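You operate a simulated robot arm through the tools that you are given. There is no shell and no other tool.

The job below is to be done with a simulated robot arm. You get a single attempt, and the scene is never put back.

## Task
Slide the napkin holder off the sticky patch, wipe the patch with the purple cloth and reload the holder.
Fine: leave the holder beside that spot, the napkin pack from the counter standing in its slot; lay the cloth back where it was; the spare pack on the steel table stays. What is to be rubbed or washed off counts as gone when no trace of it is left.

Only the result counts: the job must be done as asked and must still hold three seconds after the hand-in. Knocking over, shifting, dropping, spilling or breaking anything else fails it. Flat cloth is picked up by pressing the open fingertips on it (5 to 10 N) and closing them slowly along it; thin cloth reads only 2 to 8 mm in the jaws.

## Robot
A 6-joint arm with a two-finger gripper, fixed in place. Base frame: the origin is at the foot of the arm, x ahead of it, y to its left, z up; the work surface is at about z = 850. Units: mm, rad, N and s.
With the tool pointing down near the work surface it reaches from about 140 to 680 mm from the base axis. Its first joint turns from -1.152 to 1.152 rad. Payload 2.45 kg.
Tool frame: the origin (TCP) lies between the finger pads and is the grasp point; the fingertips stand 30 mm ahead of it; z points along the fingers, y is the line along which they close. Largest opening 106 mm; the body of the gripper starts 79 mm behind the TCP.
Orientation is that of the tool frame in the base frame, as a unit quaternion [w, x, y, z]. With the fingers straight down and closing along the base's y, the tool's x points along the base's -x, its y along +y and its z along -z.

## Interface
- The arm moves only by the tool servo_tool. Its argument "rows" is a list of rows, each a list of 7 numbers: the closure, from 0 (fully open) to 1 (shut), then the shift along the tool's x, y, z in mm, then the turn, a rotation vector about the tool's x, y, z in rad. In form: [[gripper, dx, dy, dz, rx, ry, rz], ...]. A call has 1 to 20 rows; each row is the pose to reach, as a shift and turn from the pose commanded when the call began, along the tool's axes at that moment. A row lasts 0.2 s, in which the tool goes at most 50 mm and 0.15 rad; a call with a longer step from one row to the next is refused whole, and so is a gripper value outside its range. A pose out of reach is approached as far as the arm can. The call stops where the force on the tool passes 40 N (or 10 N more than at its start, if that is more) or the arm is blocked; 0.2 s more then pass. The fingers move at their own pace (about 153 mm/s each) and stop on an object; they squeeze with about 22 N. The grip force told is the motor's: it shows also when the fingers shut on nothing. Time passes only in rows, and 0.2 s behind the last, so rows that repeat a pose let the fingers close. It gives the time, the measured TCP pose, the force on the tool (base axes), the opening and the grip force at its end, in the units of the frame above (readings bear some noise), with the torque about the TCP (base axes, N m) and any sound that the robot's microphone picked up.
- Cameras (640 x 400 px; columns grow to the right, rows downward): "scene" is fixed at [72.6, 430.1, 1403.1]; the picture's right is [-0.57, -0.82, 0.00], its down [-0.48, 0.33, -0.81] and it looks along [0.67, -0.46, -0.59] (base axes); focal length 215 px, centre (320, 200). "wrist" rides on the gripper at [76, -2, -106] in the tool frame; the picture's right is [0.02, 1.00, 0.00], its down [-0.78, 0.02, -0.62] and it looks along [-0.62, 0.01, 0.78] (tool axes); focal length 247 px, centre (320, 200). There is no depth. A picture from a camera that has moved, and an enlarged one, comes with that camera's place and axes in the base frame and with its lens.
- camera(camera): a new picture of that camera. It takes no simulated time.
- close_up(camera, box): a new picture of the part [left, top, right, bottom] of that camera's present view, enlarged. It takes no simulated time.
- sign_off(): hands the job in; it is judged then, once.

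Places have to be worked out from the pictures, the camera data and where the tool is seen. Open the gripper and draw the arm clear of the work before you hand the job in, unless the task says otherwise.

The tools are called after ">>>" as a command line: name --pt "numbers of a row" for each row, then --argument value for the rest, lists and objects as JSON in quotes. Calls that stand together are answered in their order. servo_tool: Moves the arm, as the interface text tells. Its arguments: {"type":"object","properties":{"rows":{"type":"array","items":{"type":"array","items":{"type":"number"}}}},"required":["rows"]} The other tools are called the same way: camera (camera) takes a picture; close_up (camera, box) takes an enlarged picture of a part of a camera's view; sign_off () hands the job in.

At the start:

```text
t: 0.0
ee_pos: [388.7, 149.8, 1265.3]
tool_rot: [0.0, 0.0, 1.0, 0.0]
contact_force: [0.2, -1.0, -0.7]
ft_torque: [0.03, 0.03, 0.02]
width: 106.1
gripper_force: 0.0
```

scene: 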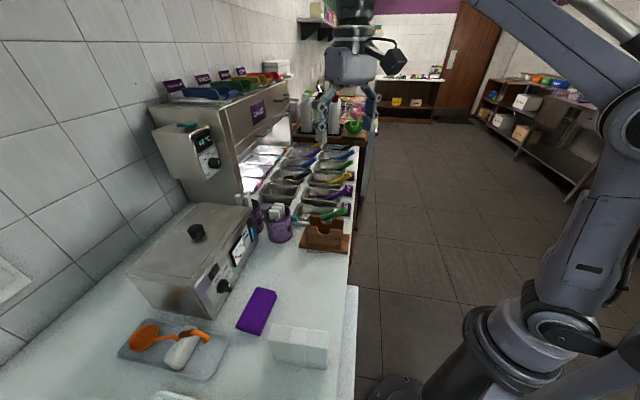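
wrist: 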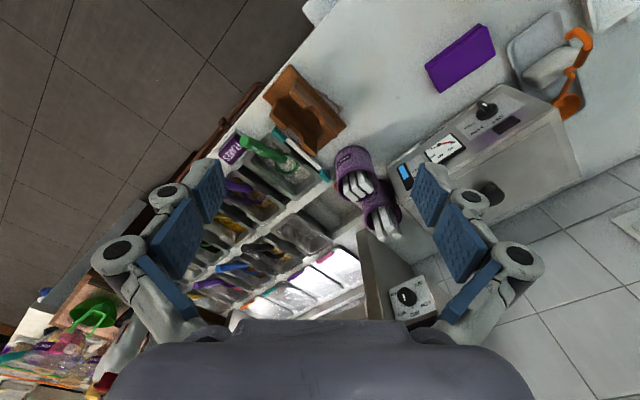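

The pictures show the counter with a brown napkin holder, a purple cloth and a white napkin pack. I take enlarged pictures to locate each before moving.

>>> close_up --camera "scene" --box '[220, 180, 380, 280]'

>>> close_up --camera "scene" --box '[200, 270, 360, 370]'

>>> close_up --camera "wrist" --box '[220, 40, 380, 140]'

>>> close_up --camera "wrist" --box '[400, 0, 640, 150]'

```text
4.00 times, centred on (300, 230) of scene
camera zoom: at [72.6, 430.1, 1403.1], right [-0.57, -0.82, 0.0], down [-0.48, 0.33, -0.81], along [0.67, -0.46, -0.59], focal length 861 px, centre (400, 80)
```

zoom: 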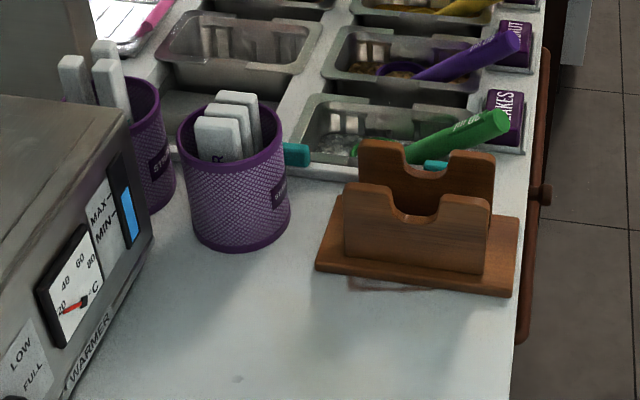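

```text
4.00 times, centred on (280, 320) of scene
camera zoom: at [72.6, 430.1, 1403.1], right [-0.57, -0.82, 0.0], down [-0.48, 0.33, -0.81], along [0.67, -0.46, -0.59], focal length 861 px, centre (480, -280)
```

zoom: 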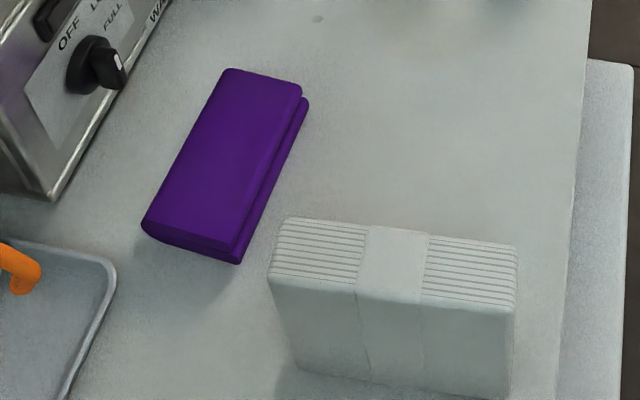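

```text
4.00 times, centred on (300, 90) of wrist
camera zoom: at [311.6, 148.6, 1372.2], right [-0.02, 1.0, 0.0], down [0.78, 0.02, 0.62], along [0.62, 0.01, -0.78], focal length 988 px, centre (400, 640)
```

zoom: 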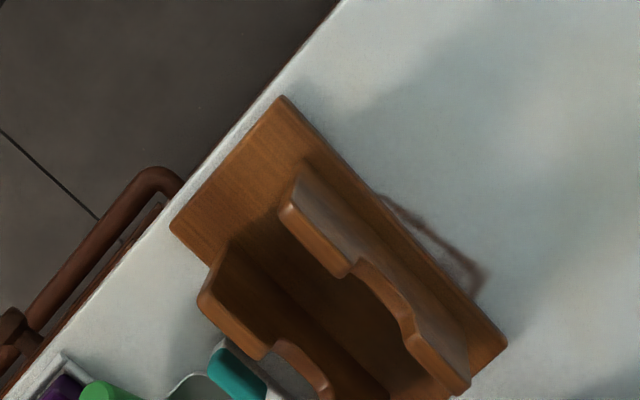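

```text
2.67 times, centred on (520, 75) of wrist
camera zoom: at [311.6, 148.6, 1372.2], right [-0.02, 1.0, 0.0], down [0.78, 0.02, 0.62], along [0.62, 0.01, -0.78], focal length 659 px, centre (-213, 533)
```

zoom: 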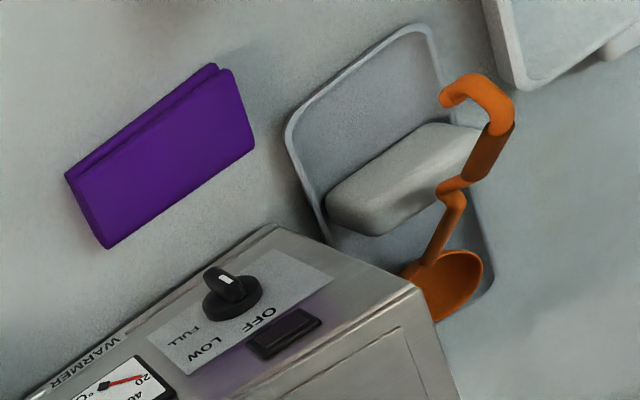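

I judge the counter edge to run along the base's (1,-1) direction. The holder sits at about (490,150), rotated 45°, with the cloth near (396,403) and the pack near (243,361). I turn the tool by -45° and move nearer to look at the holder.

>>> servo_tool --pt "0 -10 -8 15 0 0 -0.131" --pt "0 -23 -16 35 0 0 -0.262" --pt "0 -36 -25 55 0 0 -0.393" --pt "0 -50 -34 75 0 0 -0.524" --pt "0 -64 -43 95 0 0 -0.655" --pt "0 -78 -51 115 0 0 -0.7854" --pt "0 -78 -51 115 0 0 -0.7854"

>>> camera --camera "wrist"

>>> camera --camera "scene"

```text
t: 1.6
ee_pos: [467.7, 99.5, 1150.6]
tool_rot: [0.0, -0.385, 0.923, 0.0]
contact_force: [-0.9, -0.3, 0.0]
ft_torque: [0.0, -0.01, 0.04]
width: 105.8
gripper_force: 0.2
```

```text
taken
camera wrist: at [413.5, 44.6, 1256.9], right [-0.72, 0.69, 0.0], down [0.54, 0.57, 0.62], along [0.43, 0.45, -0.78], focal length 247 px, centre (320, 200)
```

wrist: 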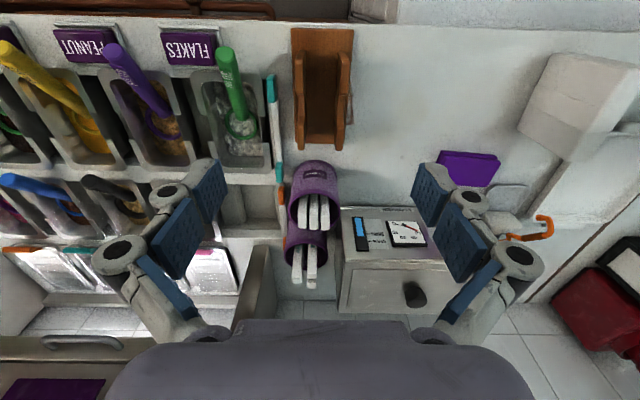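

```text
taken
```

scene: 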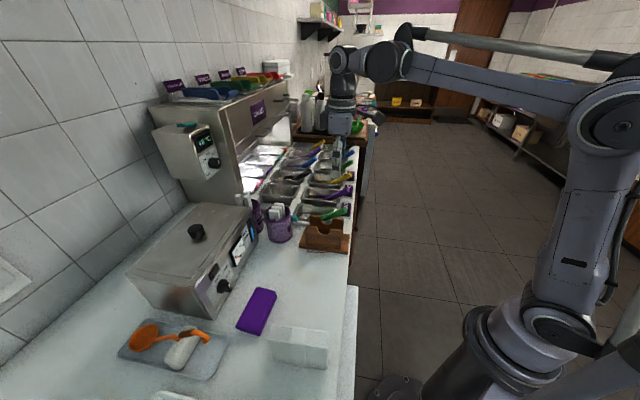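

The tool is now aligned with the counter. I take close views of the holder and the area around the pack.

>>> close_up --camera "wrist" --box '[240, 0, 400, 100]'

>>> close_up --camera "wrist" --box '[240, 80, 400, 180]'

>>> close_up --camera "wrist" --box '[400, 0, 640, 150]'

```text
4.00 times, centred on (320, 50) of wrist
camera zoom: at [413.5, 44.6, 1256.9], right [-0.72, 0.69, 0.0], down [0.54, 0.57, 0.62], along [0.43, 0.45, -0.78], focal length 988 px, centre (320, 800)
```

zoom: 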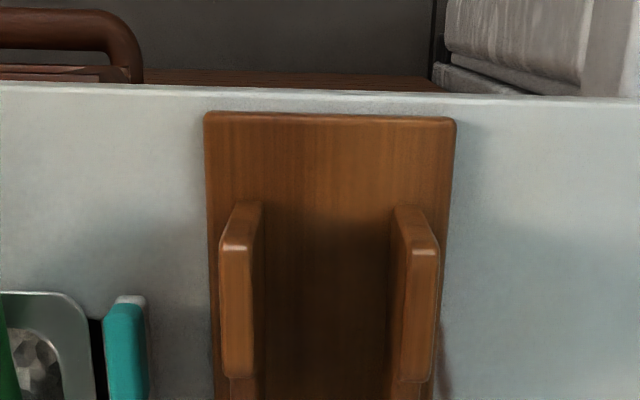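

```text
4.00 times, centred on (320, 130) of wrist
camera zoom: at [413.5, 44.6, 1256.9], right [-0.72, 0.69, 0.0], down [0.54, 0.57, 0.62], along [0.43, 0.45, -0.78], focal length 988 px, centre (320, 480)
```

zoom: 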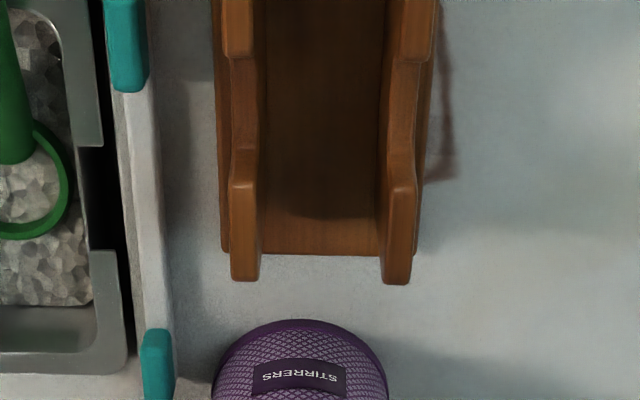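

```text
2.67 times, centred on (520, 75) of wrist
camera zoom: at [413.5, 44.6, 1256.9], right [-0.72, 0.69, 0.0], down [0.54, 0.57, 0.62], along [0.43, 0.45, -0.78], focal length 659 px, centre (-213, 533)
```

zoom: 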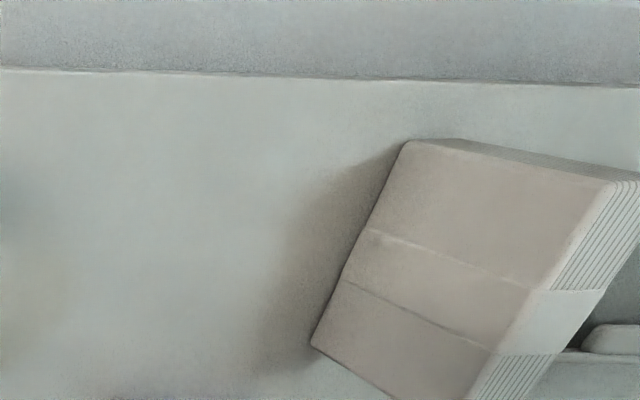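

The holder base is about 164 mm by 83 mm, with walls 10 mm thick reaching z≈940, a slot about 46 mm wide and notches in mid-wall. I'll grip both walls from outside at the notches, so I go above it with an opening of about 88 mm.

>>> servo_tool --pt "0.17 -10 1 40 0 0 0" --pt "0.17 -20 2 80 0 0 0" --pt "0.17 -31 3 120 0 0 0" --pt "0.17 -31 3 150 0 0 0" --pt "0.17 -31 3 165 0 0 0" --pt "0.17 -31 3 165 0 0 0"

>>> camera --camera "wrist"

>>> close_up --camera "scene" --box '[220, 150, 380, 250]'

```text
t: 3.0
ee_pos: [488.9, 122.6, 985.2]
tool_rot: [0.0, -0.382, 0.924, 0.001]
contact_force: [-0.3, -1.0, -0.2]
ft_torque: [0.0, -0.04, -0.02]
width: 87.9
gripper_force: 0.0
```

```text
taken
camera wrist: at [434.6, 67.8, 1091.4], right [-0.72, 0.69, 0.0], down [0.54, 0.57, 0.62], along [0.43, 0.45, -0.78], focal length 247 px, centre (320, 200)
```

wrist: 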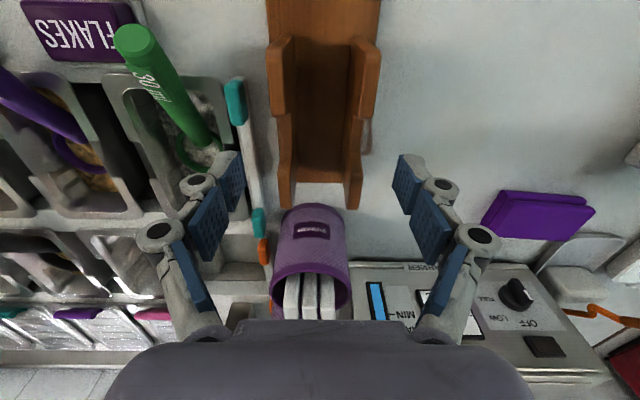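

```text
4.00 times, centred on (300, 200) of scene
camera zoom: at [72.6, 430.1, 1403.1], right [-0.57, -0.82, 0.0], down [-0.48, 0.33, -0.81], along [0.67, -0.46, -0.59], focal length 861 px, centre (400, 200)
```

zoom: 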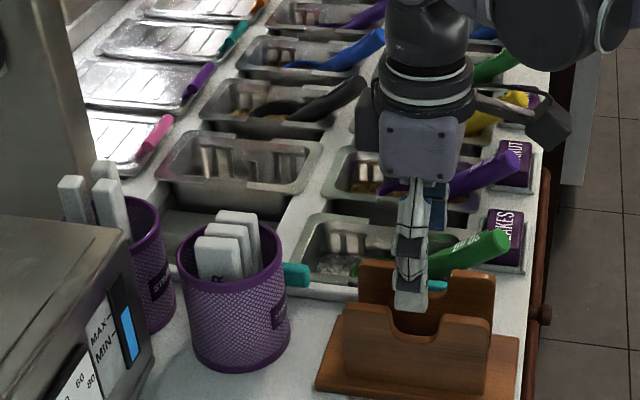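

The tool is centred within about 2 mm of the holder's middle (p≈432, q≈257 in counter axes). I shift 2 mm, descend so that the tips are just above the base plate, then close.

>>> servo_tool --pt "0.17 0 2 10 0 0 0" --pt "0.17 0 2 30 0 0 0" --pt "0.17 0 2 50 0 0 0" --pt "0.17 0 2 70 0 0 0" --pt "0.17 0 2 85 0 0 0" --pt "0.17 0 2 85 0 0 0"

>>> close_up --camera "scene" --box '[240, 180, 400, 280]'

>>> camera --camera "wrist"

```text
t: 4.4
ee_pos: [484.4, 123.9, 899.8]
tool_rot: [0.0, -0.383, 0.924, 0.001]
contact_force: [-0.2, -0.2, -0.5]
ft_torque: [0.0, -0.02, 0.03]
width: 87.9
gripper_force: 0.1
```

```text
4.00 times, centred on (320, 230) of scene
camera zoom: at [72.6, 430.1, 1403.1], right [-0.57, -0.82, 0.0], down [-0.48, 0.33, -0.81], along [0.67, -0.46, -0.59], focal length 861 px, centre (320, 80)
```

zoom: 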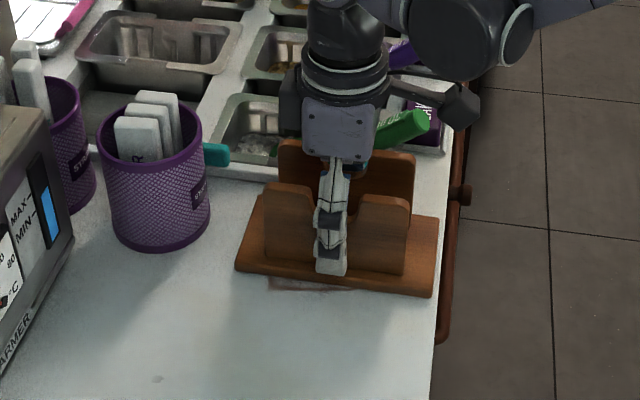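

```text
taken
camera wrist: at [430.7, 69.6, 1006.4], right [-0.72, 0.69, 0.0], down [0.54, 0.57, 0.62], along [0.43, 0.45, -0.78], focal length 247 px, centre (320, 200)
```

wrist: 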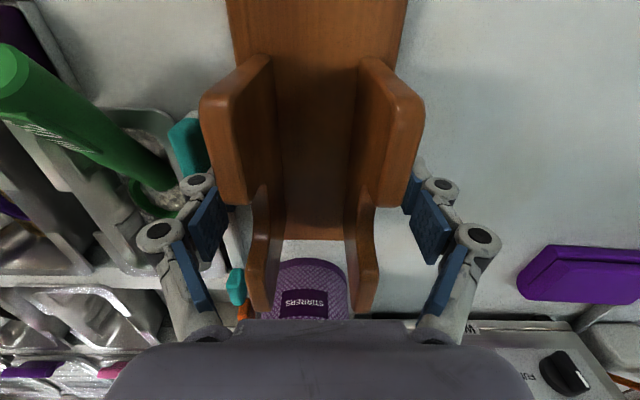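

The fingers straddle the two walls at the notches. I close them and then look at the reading.

>>> servo_tool --pt "0.3 0 0 0 0 0 0" --pt "0.45 0 0 0 0 0 0" --pt "0.6 0 0 0 0 0 0" --pt "0.6 0 0 0 0 0 0"

```text
t: 5.4
ee_pos: [483.8, 124.5, 899.9]
tool_rot: [0.0, -0.382, 0.924, 0.0]
contact_force: [2.3, -3.0, 5.4]
ft_torque: [-0.06, -0.15, 0.0]
width: 63.6
gripper_force: 22.7
```

The walls are gripped at 63.6 mm with 22.7 N. I slide the holder 40 mm along -q (tool +y) to see the resistance.

>>> servo_tool --pt "0.6 0 4 0 0 0 0" --pt "0.6 0 10 0 0 0 0" --pt "0.6 0 18 0 0 0 0" --pt "0.6 0 26 0 0 0 0" --pt "0.6 0 34 0 0 0 0" --pt "0.6 0 40 0 0 0 0"

```text
t: 6.8
ee_pos: [459.0, 151.9, 900.4]
tool_rot: [0.001, -0.382, 0.924, -0.001]
contact_force: [5.2, -4.0, 11.8]
ft_torque: [-0.09, 0.04, 0.04]
width: 63.7
gripper_force: 22.0
```

It slides with low force. I continue another 95 mm and then look at the patch.

>>> servo_tool --pt "0.6 0 10 0 0 0 0" --pt "0.6 0 22 0 0 0 0" --pt "0.6 0 34 0 0 0 0" --pt "0.6 0 46 0 0 0 0" --pt "0.6 0 58 0 0 0 0" --pt "0.6 0 70 0 0 0 0" --pt "0.6 0 82 0 0 0 0" --pt "0.6 0 92 0 0 0 0" --pt "0.6 0 95 0 0 0 0"

>>> close_up --camera "scene" --box '[220, 190, 380, 290]'

>>> camera --camera "wrist"

```text
t: 8.8
ee_pos: [388.1, 219.8, 901.3]
tool_rot: [0.0, -0.383, 0.924, 0.0]
contact_force: [-0.6, -0.9, 0.4]
ft_torque: [-0.01, -0.05, 0.01]
width: 63.6
gripper_force: 22.1
```

```text
4.00 times, centred on (300, 240) of scene
camera zoom: at [72.7, 430.2, 1403.1], right [-0.57, -0.82, 0.0], down [-0.48, 0.33, -0.81], along [0.67, -0.46, -0.59], focal length 861 px, centre (400, 40)
```

zoom: 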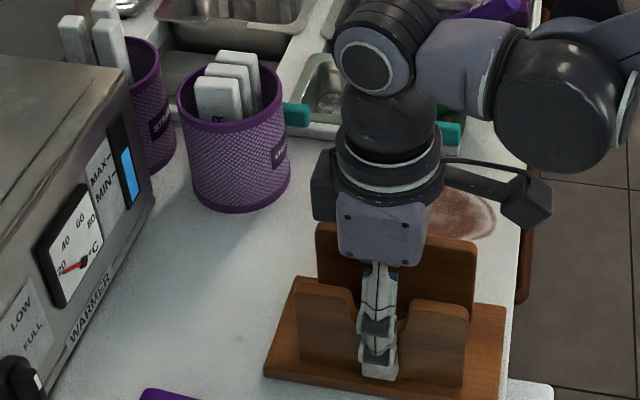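

```text
taken
camera wrist: at [335.2, 165.2, 1007.3], right [-0.72, 0.69, 0.0], down [0.54, 0.57, 0.62], along [0.43, 0.45, -0.78], focal length 247 px, centre (320, 200)
```

wrist: 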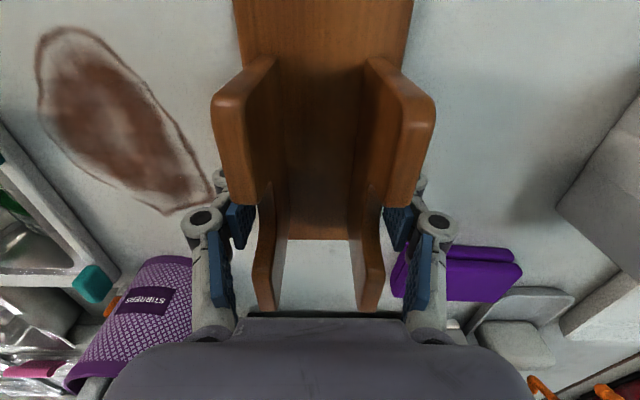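

The patch is uncovered: an oval of about p 366–496, q 203–296 in counter axes, about 40 mm clear of the holder. I open the fingers and rise.

>>> servo_tool --pt "0.3 0 0 0 0 0 0" --pt "0.17 0 0 0 0 0 0" --pt "0.17 0 0 0 0 0 0" --pt "0.17 0 0 -30 0 0 0" --pt "0.17 0 0 -70 0 0 0" --pt "0.17 0 0 -110 0 0 0" --pt "0.17 0 0 -150 0 0 0" --pt "0.17 0 0 -190 0 0 0" --pt "0.17 0 0 -190 0 0 0"

>>> camera --camera "wrist"

>>> close_up --camera "scene" --box '[220, 190, 380, 290]'

```text
t: 10.8
ee_pos: [390.3, 219.7, 1091.0]
tool_rot: [0.0, -0.383, 0.924, 0.001]
contact_force: [-0.2, -0.3, -0.5]
ft_torque: [0.01, 0.01, -0.01]
width: 87.9
gripper_force: 0.1
```

```text
taken
camera wrist: at [336.4, 164.9, 1196.9], right [-0.72, 0.69, 0.0], down [0.54, 0.57, 0.62], along [0.43, 0.45, -0.78], focal length 247 px, centre (320, 200)
```

wrist: 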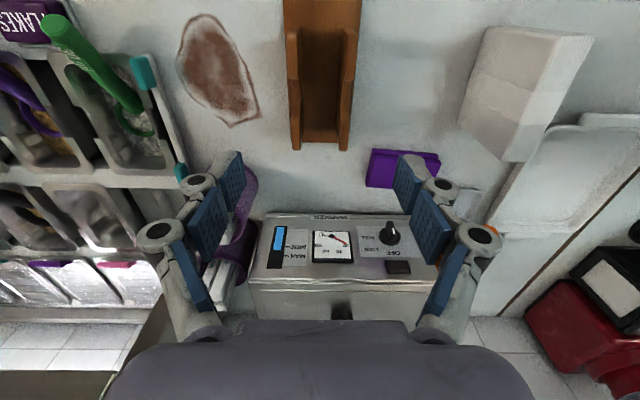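

```text
4.00 times, centred on (300, 240) of scene
camera zoom: at [72.6, 430.1, 1403.1], right [-0.57, -0.82, 0.0], down [-0.48, 0.33, -0.81], along [0.67, -0.46, -0.59], focal length 861 px, centre (400, 40)
```

zoom: 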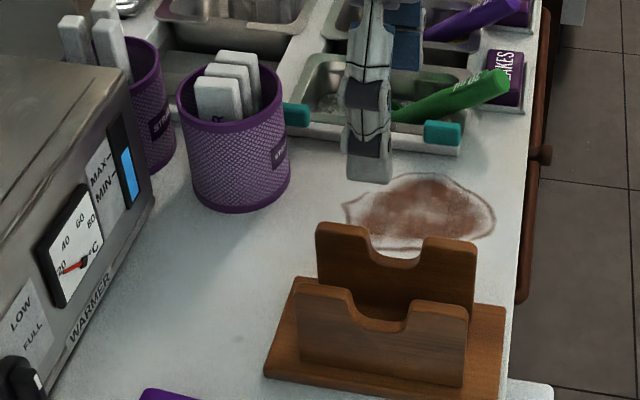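

The holder stands steady and the full patch is in view. I move above the cloth for a close look.

>>> servo_tool --pt "0.17 -10 30 0 0 0 0" --pt "0.17 -20 60 0 0 0 0" --pt "0.17 -35 95 0 0 0 0" --pt "0.17 -55 125 0 0 0 0" --pt "0.17 -55 125 0 0 0 0"

>>> camera --camera "wrist"

>>> close_up --camera "wrist" --box '[220, 20, 460, 170]'

>>> camera --camera "scene"

```text
t: 12.0
ee_pos: [338.8, 347.7, 1091.4]
tool_rot: [0.0, -0.383, 0.924, -0.001]
contact_force: [-0.2, -0.8, -0.2]
ft_torque: [-0.01, 0.0, 0.01]
width: 88.0
gripper_force: 0.0
```

```text
taken
camera wrist: at [285.7, 292.7, 1197.5], right [-0.72, 0.69, 0.0], down [0.54, 0.57, 0.62], along [0.43, 0.45, -0.78], focal length 247 px, centre (320, 200)
```

wrist: 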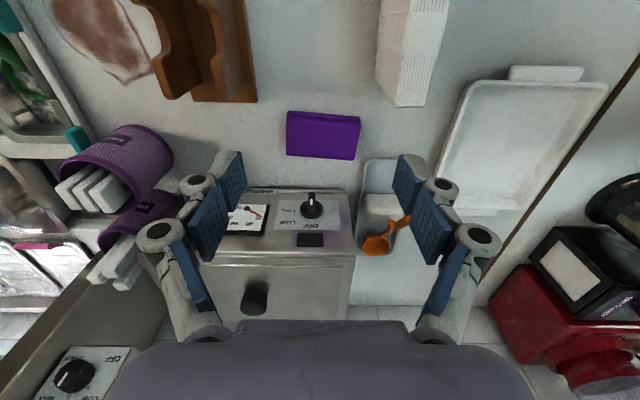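

```text
2.67 times, centred on (340, 95) of wrist
camera zoom: at [285.7, 292.7, 1197.5], right [-0.72, 0.69, 0.0], down [0.54, 0.57, 0.62], along [0.43, 0.45, -0.78], focal length 659 px, centre (267, 480)
```

zoom: 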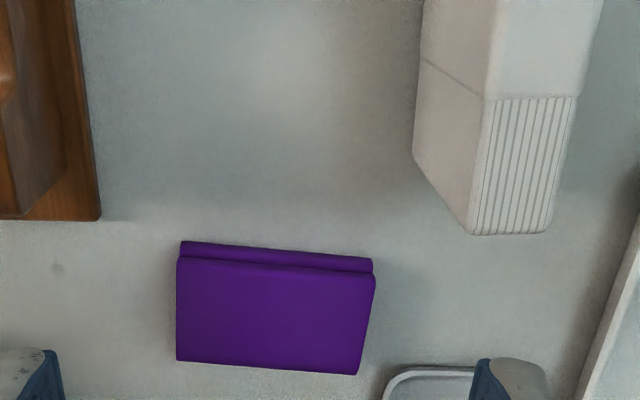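

```text
taken
```

scene: 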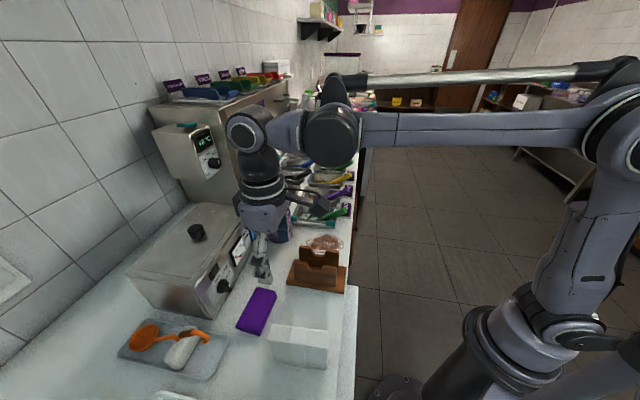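

The cloth lies at about p 526–599, q -62 to 40, with its centre near (562,-11) in counter axes. I go over its centre with the jaws about 60 mm apart, tips 30 mm above it.

>>> servo_tool --pt "0.43 -25 2 20 0 0 0" --pt "0.43 -50 4 50 0 0 0" --pt "0.43 -77 5 85 0 0 0" --pt "0.43 -77 5 120 0 0 0" --pt "0.43 -77 5 155 0 0 0" --pt "0.43 -77 5 178 0 0 0" --pt "0.43 -77 5 178 0 0 0"

>>> camera --camera "wrist"

>>> close_up --camera "scene" --box '[180, 250, 340, 350]'

```text
t: 13.6
ee_pos: [391.7, 406.7, 913.2]
tool_rot: [-0.001, -0.382, 0.924, 0.001]
contact_force: [0.5, -0.4, -0.7]
ft_torque: [-0.02, 0.02, 0.02]
width: 60.4
gripper_force: 0.1
```

```text
taken
camera wrist: at [337.6, 351.2, 1019.4], right [-0.72, 0.69, 0.0], down [0.54, 0.57, 0.62], along [0.43, 0.45, -0.78], focal length 247 px, centre (320, 200)
```

wrist: 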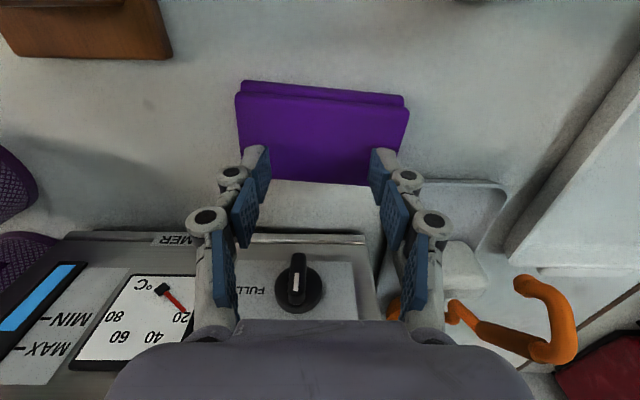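

```text
4.00 times, centred on (260, 300) of scene
camera zoom: at [72.6, 430.1, 1403.1], right [-0.57, -0.82, 0.0], down [-0.48, 0.33, -0.81], along [0.67, -0.46, -0.59], focal length 861 px, centre (560, -200)
```

zoom: 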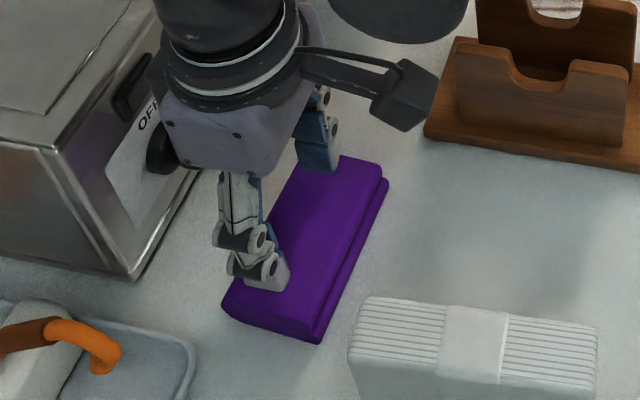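

Both fingertips are above the cloth, within its ends. I descend slowly in small steps to find contact.

>>> servo_tool --pt "0.43 0 0 5 0 0 0" --pt "0.43 0 0 10 0 0 0" --pt "0.43 0 0 13 0 0 0" --pt "0.43 0 0 15 0 0 0" --pt "0.43 0 0 15 0 0 0"

```text
t: 14.5
ee_pos: [391.4, 407.0, 905.1]
tool_rot: [0.002, -0.383, 0.924, 0.001]
contact_force: [0.6, 0.9, 49.8]
ft_torque: [0.0, 0.1, -0.01]
width: 58.5
gripper_force: 22.3
stopped in row 4: the force on the tool passed its limit at 50 N (the readings are from after the stop); the commanded pose is now the measured one
```

Contact came at TCP z≈905, so the folded cloth is about 25 mm thick, and the force is too high. I back off to get 5–10 N.

>>> servo_tool --pt "0.43 0 0 -1 0 0 0" --pt "0.43 0 0 -1.5 0 0 0" --pt "0.43 0 0 -1.5 0 0 0"

```text
t: 15.3
ee_pos: [391.5, 406.0, 903.7]
tool_rot: [0.002, -0.382, 0.924, 0.0]
contact_force: [-0.5, 1.8, 37.1]
ft_torque: [0.04, 0.07, 0.0]
width: 60.6
gripper_force: 19.7
```

The force is still 37 N, so I raise it further in small steps.

>>> servo_tool --pt "0.43 0 0 -1 0 0 0" --pt "0.43 0 0 -2 0 0 0" --pt "0.43 0 0 -2 0 0 0"

```text
t: 16.1
ee_pos: [391.4, 404.4, 904.5]
tool_rot: [0.002, -0.382, 0.924, 0.002]
contact_force: [-0.4, -0.8, 2.2]
ft_torque: [0.0, 0.04, 0.03]
width: 60.8
gripper_force: 0.0
```

Now 2 N. I press 0.4 mm further for about 8 N.

>>> servo_tool --pt "0.43 0 0 0.4 0 0 0" --pt "0.43 0 0 0.4 0 0 0"

```text
t: 16.7
ee_pos: [392.4, 405.5, 905.5]
tool_rot: [0.002, -0.383, 0.924, 0.001]
contact_force: [-0.6, -0.8, 2.7]
ft_torque: [-0.03, -0.01, 0.0]
width: 60.6
gripper_force: 0.0
```

>>> servo_tool --pt "0.43 0 0 0.5 0 0 0" --pt "0.43 0 0 0.5 0 0 0"

```text
t: 17.3
ee_pos: [391.4, 406.3, 904.4]
tool_rot: [0.001, -0.383, 0.924, 0.001]
contact_force: [0.0, -1.0, 17.3]
ft_torque: [-0.13, -0.07, 0.01]
width: 61.1
gripper_force: 8.7
```

That gives 17 N, so I ease back 0.35 mm and then close the fingers slowly along the cloth.

>>> servo_tool --pt "0.43 0 0 -0.35 0 0 0" --pt "0.43 0 0 -0.35 0 0 0"

```text
t: 17.9
ee_pos: [390.8, 406.6, 903.8]
tool_rot: [0.002, -0.384, 0.924, 0.001]
contact_force: [-0.4, -0.1, 9.4]
ft_torque: [-0.02, -0.03, -0.01]
width: 60.9
gripper_force: 0.3
```

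The force is 9.4 N, inside the wanted band. I close slowly along the cloth.

>>> servo_tool --pt "0.46 0 0 0 0 0 0" --pt "0.5 0 0 0 0 0 0" --pt "0.54 0 0 0 0 0 0" --pt "0.58 0 0 0 0 0 0" --pt "0.62 0 0 0 0 0 0" --pt "0.66 0 0 0 0 0 0" --pt "0.7 0 0 0 0 0 0" --pt "0.74 0 0 0 0 0 0" --pt "0.78 0 0 0 0 0 0" --pt "0.82 0 0 0 0 0 0" --pt "0.86 0 0 0 0 0 0" --pt "0.9 0 0 0 0 0 0" --pt "0.94 0 0 0 0 0 0" --pt "0.98 0 0 0 0 0 0" --pt "1 0 0 0 0 0 0" --pt "1 0 0 0 0 0 0" --pt "1 0 0 0 0 0 0"

>>> camera --camera "wrist"

>>> close_up --camera "scene" --box '[180, 250, 340, 350]'

```text
t: 18.6
ee_pos: [390.9, 406.9, 904.7]
tool_rot: [0.001, -0.383, 0.924, 0.0]
contact_force: [-0.6, -1.1, 0.4]
ft_torque: [0.05, -0.06, -0.01]
width: 0.0
gripper_force: 11.9
stopped in row 3: the force on the tool passed its limit at 46 N (the readings are from after the stop); the commanded pose is now the measured one
```

```text
taken
camera wrist: at [337.5, 350.9, 1012.1], right [-0.72, 0.69, 0.0], down [0.54, 0.56, 0.62], along [0.43, 0.45, -0.78], focal length 247 px, centre (320, 200)
```

wrist: 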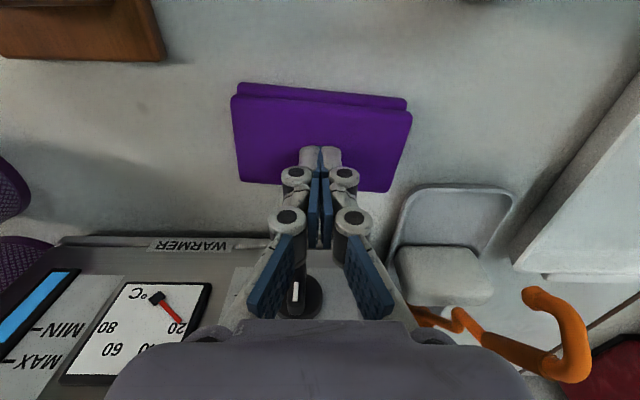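

```text
4.00 times, centred on (260, 300) of scene
camera zoom: at [72.5, 430.0, 1403.2], right [-0.57, -0.82, 0.0], down [-0.48, 0.33, -0.81], along [0.67, -0.46, -0.59], focal length 861 px, centre (560, -200)
```

zoom: 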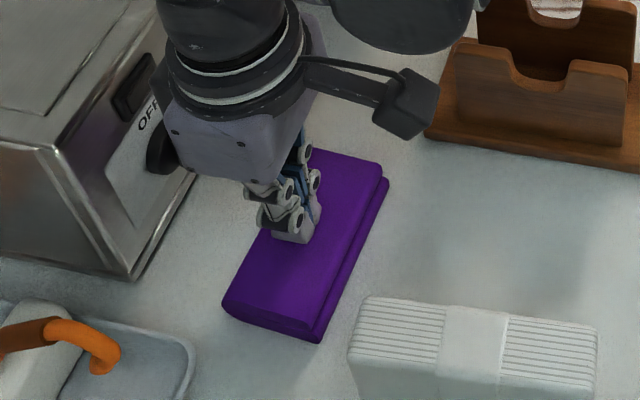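

The fingers slid shut on nothing (width 0) and the cloth did not move. It behaves as a thick folded pad, about 100 x 70 x 25 mm, with its top near z≈876. I'll rise, turn the tool about 90° and take it across its 70 mm width instead.

>>> servo_tool --pt "1 0 0 -15 0 0 0" --pt "1 0 0 -40 0 0 0" --pt "0.5 0 0 -70 0 0 0.14" --pt "0 0 0 -100 0 0 0.28" --pt "0 0 0 -110 0 0 0.42" --pt "0 0 0 -110 0 0 0.56" --pt "0 0 0 -110 0 0 0.7" --pt "0 0 0 -110 0 0 0.84" --pt "0 0 0 -110 0 0 0.98" --pt "0 0 0 -110 0 0 1.12" --pt "0 0 0 -110 0 0 1.26" --pt "0 0 0 -110 0 0 1.4" --pt "0 0 0 -110 0 0 1.52" --pt "0 0 0 -110 0 0 1.63" --pt "0 0 0 -110 0 0 1.63"

>>> camera --camera "wrist"

>>> camera --camera "scene"

>>> close_up --camera "scene" --box '[180, 250, 340, 350]'

```text
t: 21.8
ee_pos: [391.9, 406.5, 1015.3]
tool_rot: [0.0, 0.411, 0.912, 0.002]
contact_force: [0.7, 0.2, -0.7]
ft_torque: [-0.02, 0.02, 0.01]
width: 106.1
gripper_force: 0.1
```

```text
taken
camera wrist: at [339.1, 462.0, 1121.7], right [0.73, 0.68, 0.0], down [0.53, -0.58, 0.62], along [0.42, -0.45, -0.78], focal length 247 px, centre (320, 200)
```

wrist: 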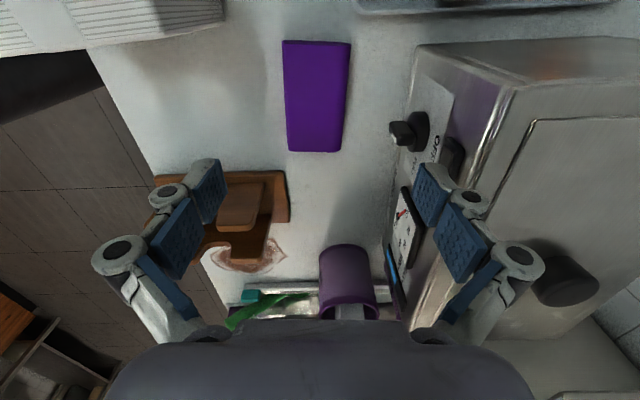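

```text
taken
```

scene: 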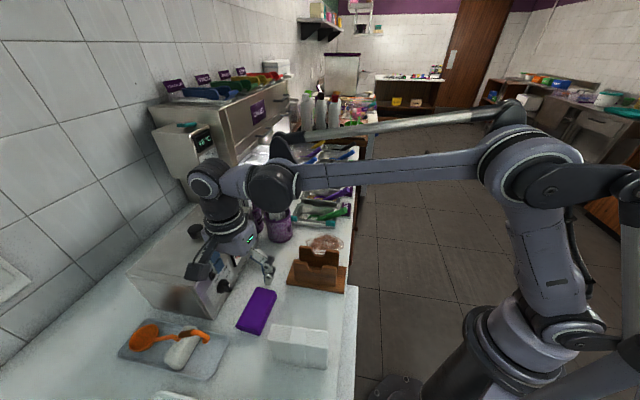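

```text
4.00 times, centred on (260, 300) of scene
camera zoom: at [72.6, 430.1, 1403.1], right [-0.57, -0.82, 0.0], down [-0.48, 0.33, -0.81], along [0.67, -0.46, -0.59], focal length 861 px, centre (560, -200)
```

zoom: 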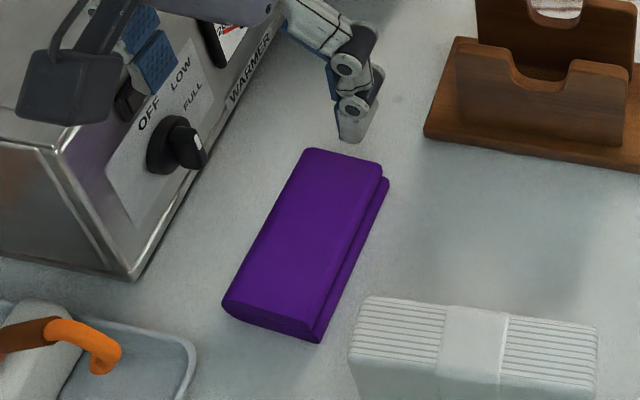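

The knob sits at about p 620–655, q -16 to 20, opposite the cloth's middle. I'll therefore grip the cloth nearer its -q end (q≈-36) with an opening of only about 80 mm. First I hover with the tips above the cloth.

>>> servo_tool --pt "0.245 10 -3 0 0 0 0" --pt "0.245 25.3 -7.6 10 0 0 0" --pt "0.245 25.3 -7.6 40 0 0 0" --pt "0.245 25.3 -7.6 65 0 0 0" --pt "0.245 25.3 -7.6 85 0 0 0" --pt "0.245 25.3 -7.6 85 0 0 0"

>>> camera --camera "wrist"

>>> close_up --camera "scene" --box '[180, 250, 340, 350]'

```text
t: 23.2
ee_pos: [367.5, 420.3, 930.2]
tool_rot: [0.001, 0.411, 0.912, 0.001]
contact_force: [0.5, -0.5, 0.5]
ft_torque: [0.01, 0.0, 0.02]
width: 80.1
gripper_force: 0.0
```

```text
taken
camera wrist: at [314.7, 476.2, 1036.7], right [0.73, 0.68, 0.0], down [0.53, -0.58, 0.62], along [0.42, -0.45, -0.78], focal length 247 px, centre (320, 200)
```

wrist: 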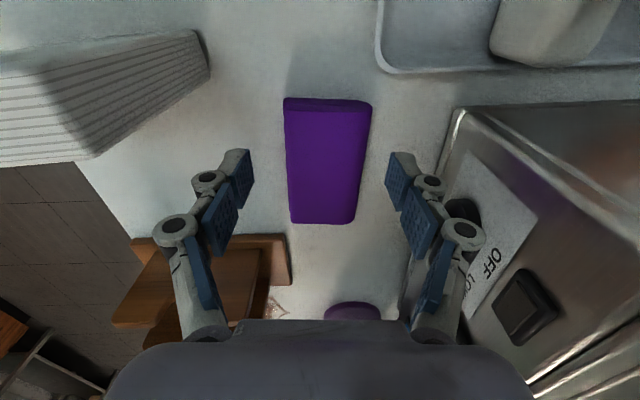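

```text
4.00 times, centred on (260, 300) of scene
camera zoom: at [72.6, 430.1, 1403.1], right [-0.57, -0.82, 0.0], down [-0.48, 0.33, -0.81], along [0.67, -0.46, -0.59], focal length 861 px, centre (560, -200)
```

zoom: 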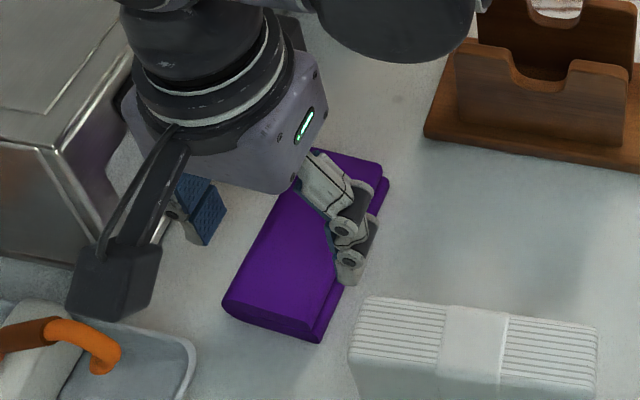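

The cloth lies centred between the fingers within 2 mm, and the knob is clear of them along q. I descend so that the tips are about 8 mm above the counter.

>>> servo_tool --pt "0.245 0 1.5 12 0 0 0" --pt "0.245 0 1.5 24 0 0 0" --pt "0.245 0 1.5 34 0 0 0" --pt "0.245 0 1.5 42 0 0 0" --pt "0.245 0 1.5 42 0 0 0"

>>> close_up --camera "scene" --box '[180, 250, 340, 350]'

```text
t: 24.4
ee_pos: [370.1, 420.2, 889.3]
tool_rot: [0.001, 0.411, 0.912, 0.002]
contact_force: [-0.7, -0.9, 0.3]
ft_torque: [0.05, 0.0, 0.0]
width: 79.8
gripper_force: 0.1
```

```text
4.00 times, centred on (260, 300) of scene
camera zoom: at [72.6, 430.1, 1403.1], right [-0.57, -0.82, 0.0], down [-0.48, 0.33, -0.81], along [0.67, -0.46, -0.59], focal length 861 px, centre (560, -200)
```

zoom: 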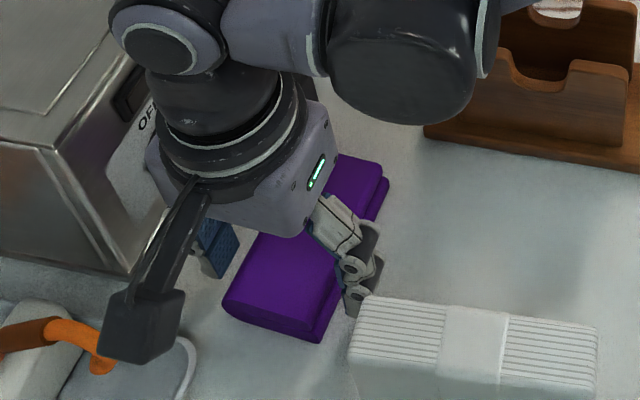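

No contact on the way down and both fingers are beside the cloth. I close slowly on its width.

>>> servo_tool --pt "0.3 0 0 0 0 0 0" --pt "0.34 0 0 0 0 0 0" --pt "0.38 0 0 0 0 0 0" --pt "0.42 0 0 0 0 0 0" --pt "0.46 0 0 0 0 0 0" --pt "0.5 0 0 0 0 0 0" --pt "0.5 0 0 0 0 0 0"

>>> camera --camera "wrist"

>>> close_up --camera "scene" --box '[180, 250, 340, 350]'

```text
t: 26.0
ee_pos: [370.2, 420.9, 889.1]
tool_rot: [0.001, 0.41, 0.912, 0.001]
contact_force: [1.1, 0.8, 6.3]
ft_torque: [-0.01, -0.07, 0.08]
width: 61.0
gripper_force: 21.9
```

```text
taken
camera wrist: at [316.6, 476.8, 995.3], right [0.73, 0.68, 0.0], down [0.53, -0.58, 0.62], along [0.42, -0.45, -0.78], focal length 247 px, centre (320, 200)
```

wrist: 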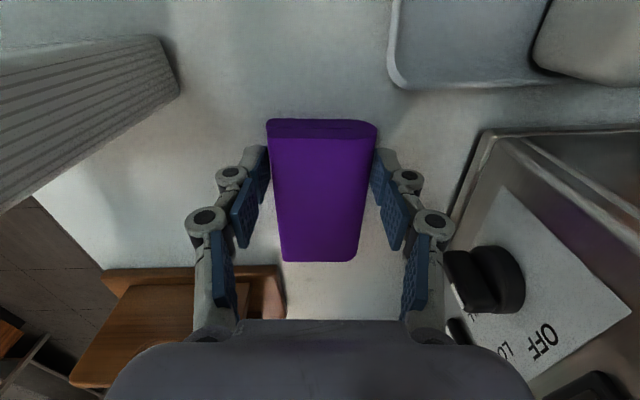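

```text
4.00 times, centred on (260, 300) of scene
camera zoom: at [72.6, 430.1, 1403.1], right [-0.57, -0.82, 0.0], down [-0.48, 0.33, -0.81], along [0.67, -0.46, -0.59], focal length 861 px, centre (560, -200)
```

zoom: 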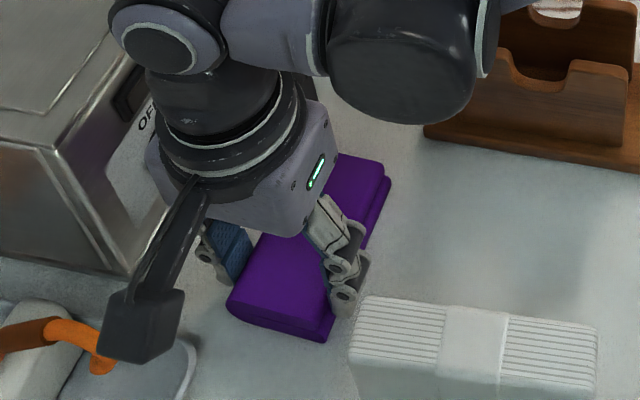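

The cloth is held at 61 mm with 22 N. I note the grip pose (370.2, 420.9, 889.1) for laying it back, and lift to check.

>>> servo_tool --pt "0.5 0 0 -8 0 0 0" --pt "0.5 0 0 -20 0 0 0" --pt "0.5 0 0 -35 0 0 0" --pt "0.5 0 0 -50 0 0 0" --pt "0.5 0 0 -50 0 0 0"

>>> camera --camera "wrist"

>>> close_up --camera "scene" --box '[180, 250, 340, 350]'

```text
t: 27.2
ee_pos: [370.2, 420.3, 939.2]
tool_rot: [0.001, 0.41, 0.912, 0.002]
contact_force: [0.3, -0.3, 0.1]
ft_torque: [-0.01, -0.01, 0.02]
width: 60.9
gripper_force: 22.2
```

```text
taken
camera wrist: at [316.7, 477.0, 1044.9], right [0.73, 0.68, 0.0], down [0.53, -0.58, 0.62], along [0.42, -0.45, -0.78], focal length 247 px, centre (320, 200)
```

wrist: 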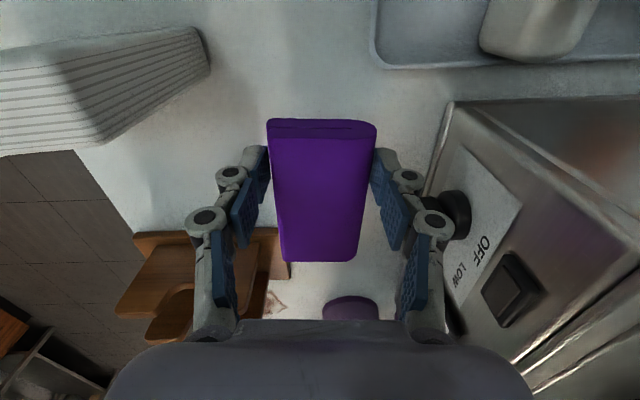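

```text
4.00 times, centred on (260, 300) of scene
camera zoom: at [72.6, 430.1, 1403.1], right [-0.57, -0.82, 0.0], down [-0.48, 0.33, -0.81], along [0.67, -0.46, -0.59], focal length 861 px, centre (560, -200)
```

zoom: 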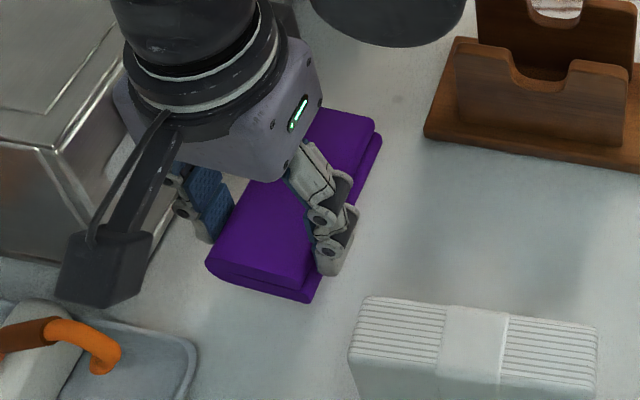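

The cloth lifts as a firm flat pad, reaching about 75 mm to +q and 26 mm to -q of the grip. I raise it well clear and carry it over the patch, aligning it with the counter.

>>> servo_tool --pt "0.5 0 0 -40 0 0 0" --pt "0.5 0 0 -80 0 0 0" --pt "0.5 -35 -15 -85 0 0 -0.01" --pt "0.5 -72 -30 -85 0 0 -0.02" --pt "0.5 -110 -45 -85 0 0 -0.03" --pt "0.5 -150 -62 -85 0 0 -0.04" --pt "0.5 -190 -78 -85 0 0 -0.05" --pt "0.5 -230 -95 -85 0 0 -0.06" --pt "0.5 -270.6 -111 -85 0 0 -0.06" --pt "0.5 -270.6 -111 -85 0 0 -0.06"

>>> camera --camera "wrist"

>>> close_up --camera "scene" --box '[200, 130, 400, 255]'

```text
t: 29.4
ee_pos: [464.9, 143.4, 1022.2]
tool_rot: [0.001, 0.382, 0.924, 0.001]
contact_force: [0.0, -0.1, 0.0]
ft_torque: [0.0, 0.02, 0.0]
width: 60.9
gripper_force: 22.2
```

```text
taken
camera wrist: at [409.0, 196.1, 1129.1], right [0.69, 0.72, 0.0], down [0.56, -0.54, 0.62], along [0.45, -0.43, -0.78], focal length 247 px, centre (320, 200)
```

wrist: 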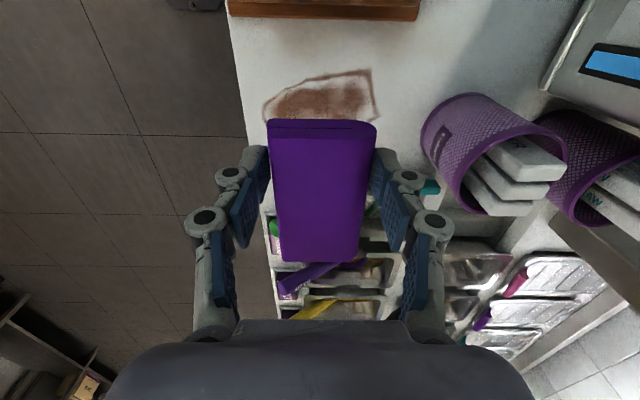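

```text
3.20 times, centred on (300, 192) of scene
camera zoom: at [72.7, 430.1, 1403.1], right [-0.57, -0.82, 0.0], down [-0.48, 0.33, -0.81], along [0.67, -0.46, -0.59], focal length 689 px, centre (384, 224)
```

zoom: 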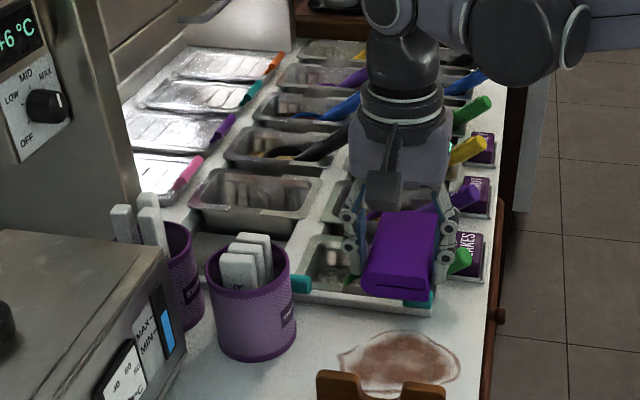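

The pad hovers over the patch at p≈430, q≈227. I lower it to just above the counter.

>>> servo_tool --pt "0.5 0 0 35 0 0 0" --pt "0.5 0 0 70 0 0 0" --pt "0.5 0 0 100 0 0 0" --pt "0.5 0 0 120 0 0 0" --pt "0.5 0 0 129 0 0 0" --pt "0.5 0 0 131 0 0 0" --pt "0.5 0 0 131 0 0 0"

>>> close_up --camera "scene" --box '[200, 160, 400, 285]'

```text
t: 31.0
ee_pos: [468.1, 144.6, 891.1]
tool_rot: [0.002, 0.382, 0.924, 0.001]
contact_force: [-0.2, 0.3, -0.4]
ft_torque: [-0.02, 0.03, 0.0]
width: 61.3
gripper_force: 22.9
```

```text
3.20 times, centred on (300, 222) of scene
camera zoom: at [72.6, 430.1, 1403.1], right [-0.57, -0.82, 0.0], down [-0.48, 0.33, -0.81], along [0.67, -0.46, -0.59], focal length 689 px, centre (384, 128)
```

zoom: 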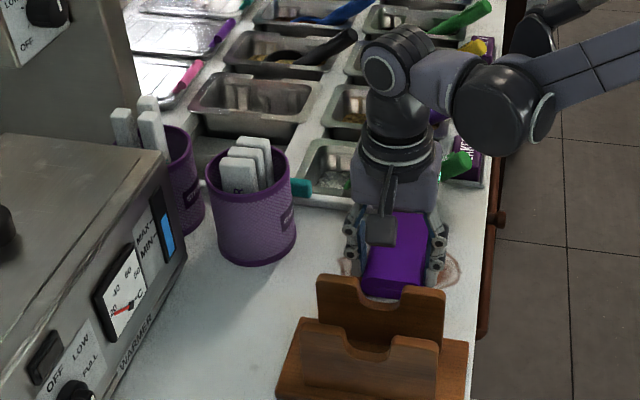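

No contact yet at 891 and the surroundings are clear. I press down gently.

>>> servo_tool --pt "0.5 0 0 1 0 0 0" --pt "0.5 0 0 2 0 0 0" --pt "0.5 0 0 2.5 0 0 0" --pt "0.5 0 0 2.5 0 0 0"

```text
t: 32.0
ee_pos: [467.0, 145.1, 890.6]
tool_rot: [0.0, 0.383, 0.924, 0.001]
contact_force: [-0.5, 1.3, 0.4]
ft_torque: [0.04, 0.03, -0.05]
width: 61.2
gripper_force: 21.5
```

Still no contact, so I go down a bit further.

>>> servo_tool --pt "0.5 0 0 1 0 0 0" --pt "0.5 0 0 1 0 0 0"

```text
t: 32.6
ee_pos: [466.9, 145.7, 888.6]
tool_rot: [0.001, 0.382, 0.924, 0.001]
contact_force: [-0.2, 2.0, 16.5]
ft_torque: [-0.15, 0.04, 0.05]
width: 61.3
gripper_force: 21.6
```

Contact is at 16.5 N. I ease off slightly and sweep along p toward the cup side, then back.

>>> servo_tool --pt "0.5 0 0 -0.3 0 0 0" --pt "0.5 0 8 -0.3 0 0 0" --pt "0.5 0 16 -0.3 0 0 0" --pt "0.5 0 24 -0.3 0 0 0" --pt "0.5 0 32 -0.3 0 0 0" --pt "0.5 0 41 -0.3 0 0 0" --pt "0.5 0 41 -0.3 0 0 0"

>>> close_up --camera "scene" --box '[200, 160, 400, 285]'

>>> camera --camera "wrist"

```text
t: 34.2
ee_pos: [497.9, 174.0, 889.2]
tool_rot: [0.001, 0.383, 0.924, 0.002]
contact_force: [0.4, -0.6, 0.5]
ft_torque: [0.03, -0.03, 0.01]
width: 61.1
gripper_force: 21.6
```

```text
3.20 times, centred on (300, 222) of scene
camera zoom: at [72.6, 430.1, 1403.1], right [-0.57, -0.82, 0.0], down [-0.48, 0.33, -0.81], along [0.67, -0.46, -0.59], focal length 689 px, centre (384, 128)
```

zoom: 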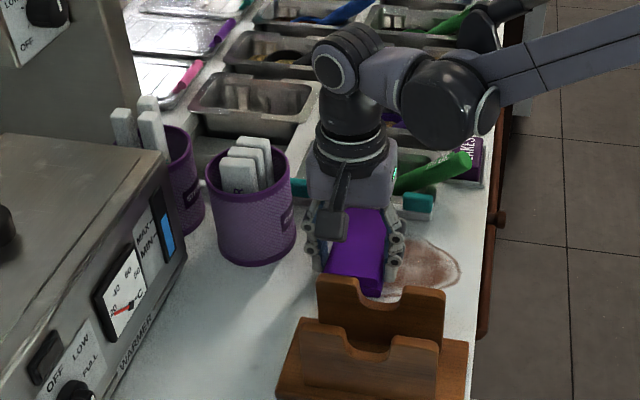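

```text
taken
camera wrist: at [440.3, 226.8, 995.6], right [0.69, 0.72, 0.0], down [0.56, -0.54, 0.62], along [0.45, -0.43, -0.78], focal length 247 px, centre (320, 200)
```

wrist: 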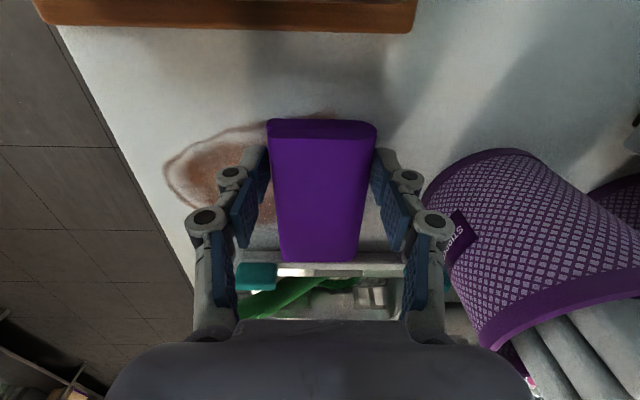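

The pad lost pressure at the end of the sweep. I press until contact again and sweep back across the patch to -p, keeping clear of the cup.

>>> servo_tool --pt "0.5 0 0 0.6 0 0 0" --pt "0.5 0 0 0.9 0 0 0" --pt "0.5 0 -6 0.9 0 0 0" --pt "0.5 0 -14 0.9 0 0 0" --pt "0.5 0 -22 0.9 0 0 0" --pt "0.5 0 -30 0.9 0 0 0"

```text
t: 35.6
ee_pos: [474.9, 152.2, 887.3]
tool_rot: [0.0, 0.383, 0.924, 0.001]
contact_force: [1.3, 3.1, 10.7]
ft_torque: [0.34, -0.33, 0.09]
width: 61.4
gripper_force: 21.8
```

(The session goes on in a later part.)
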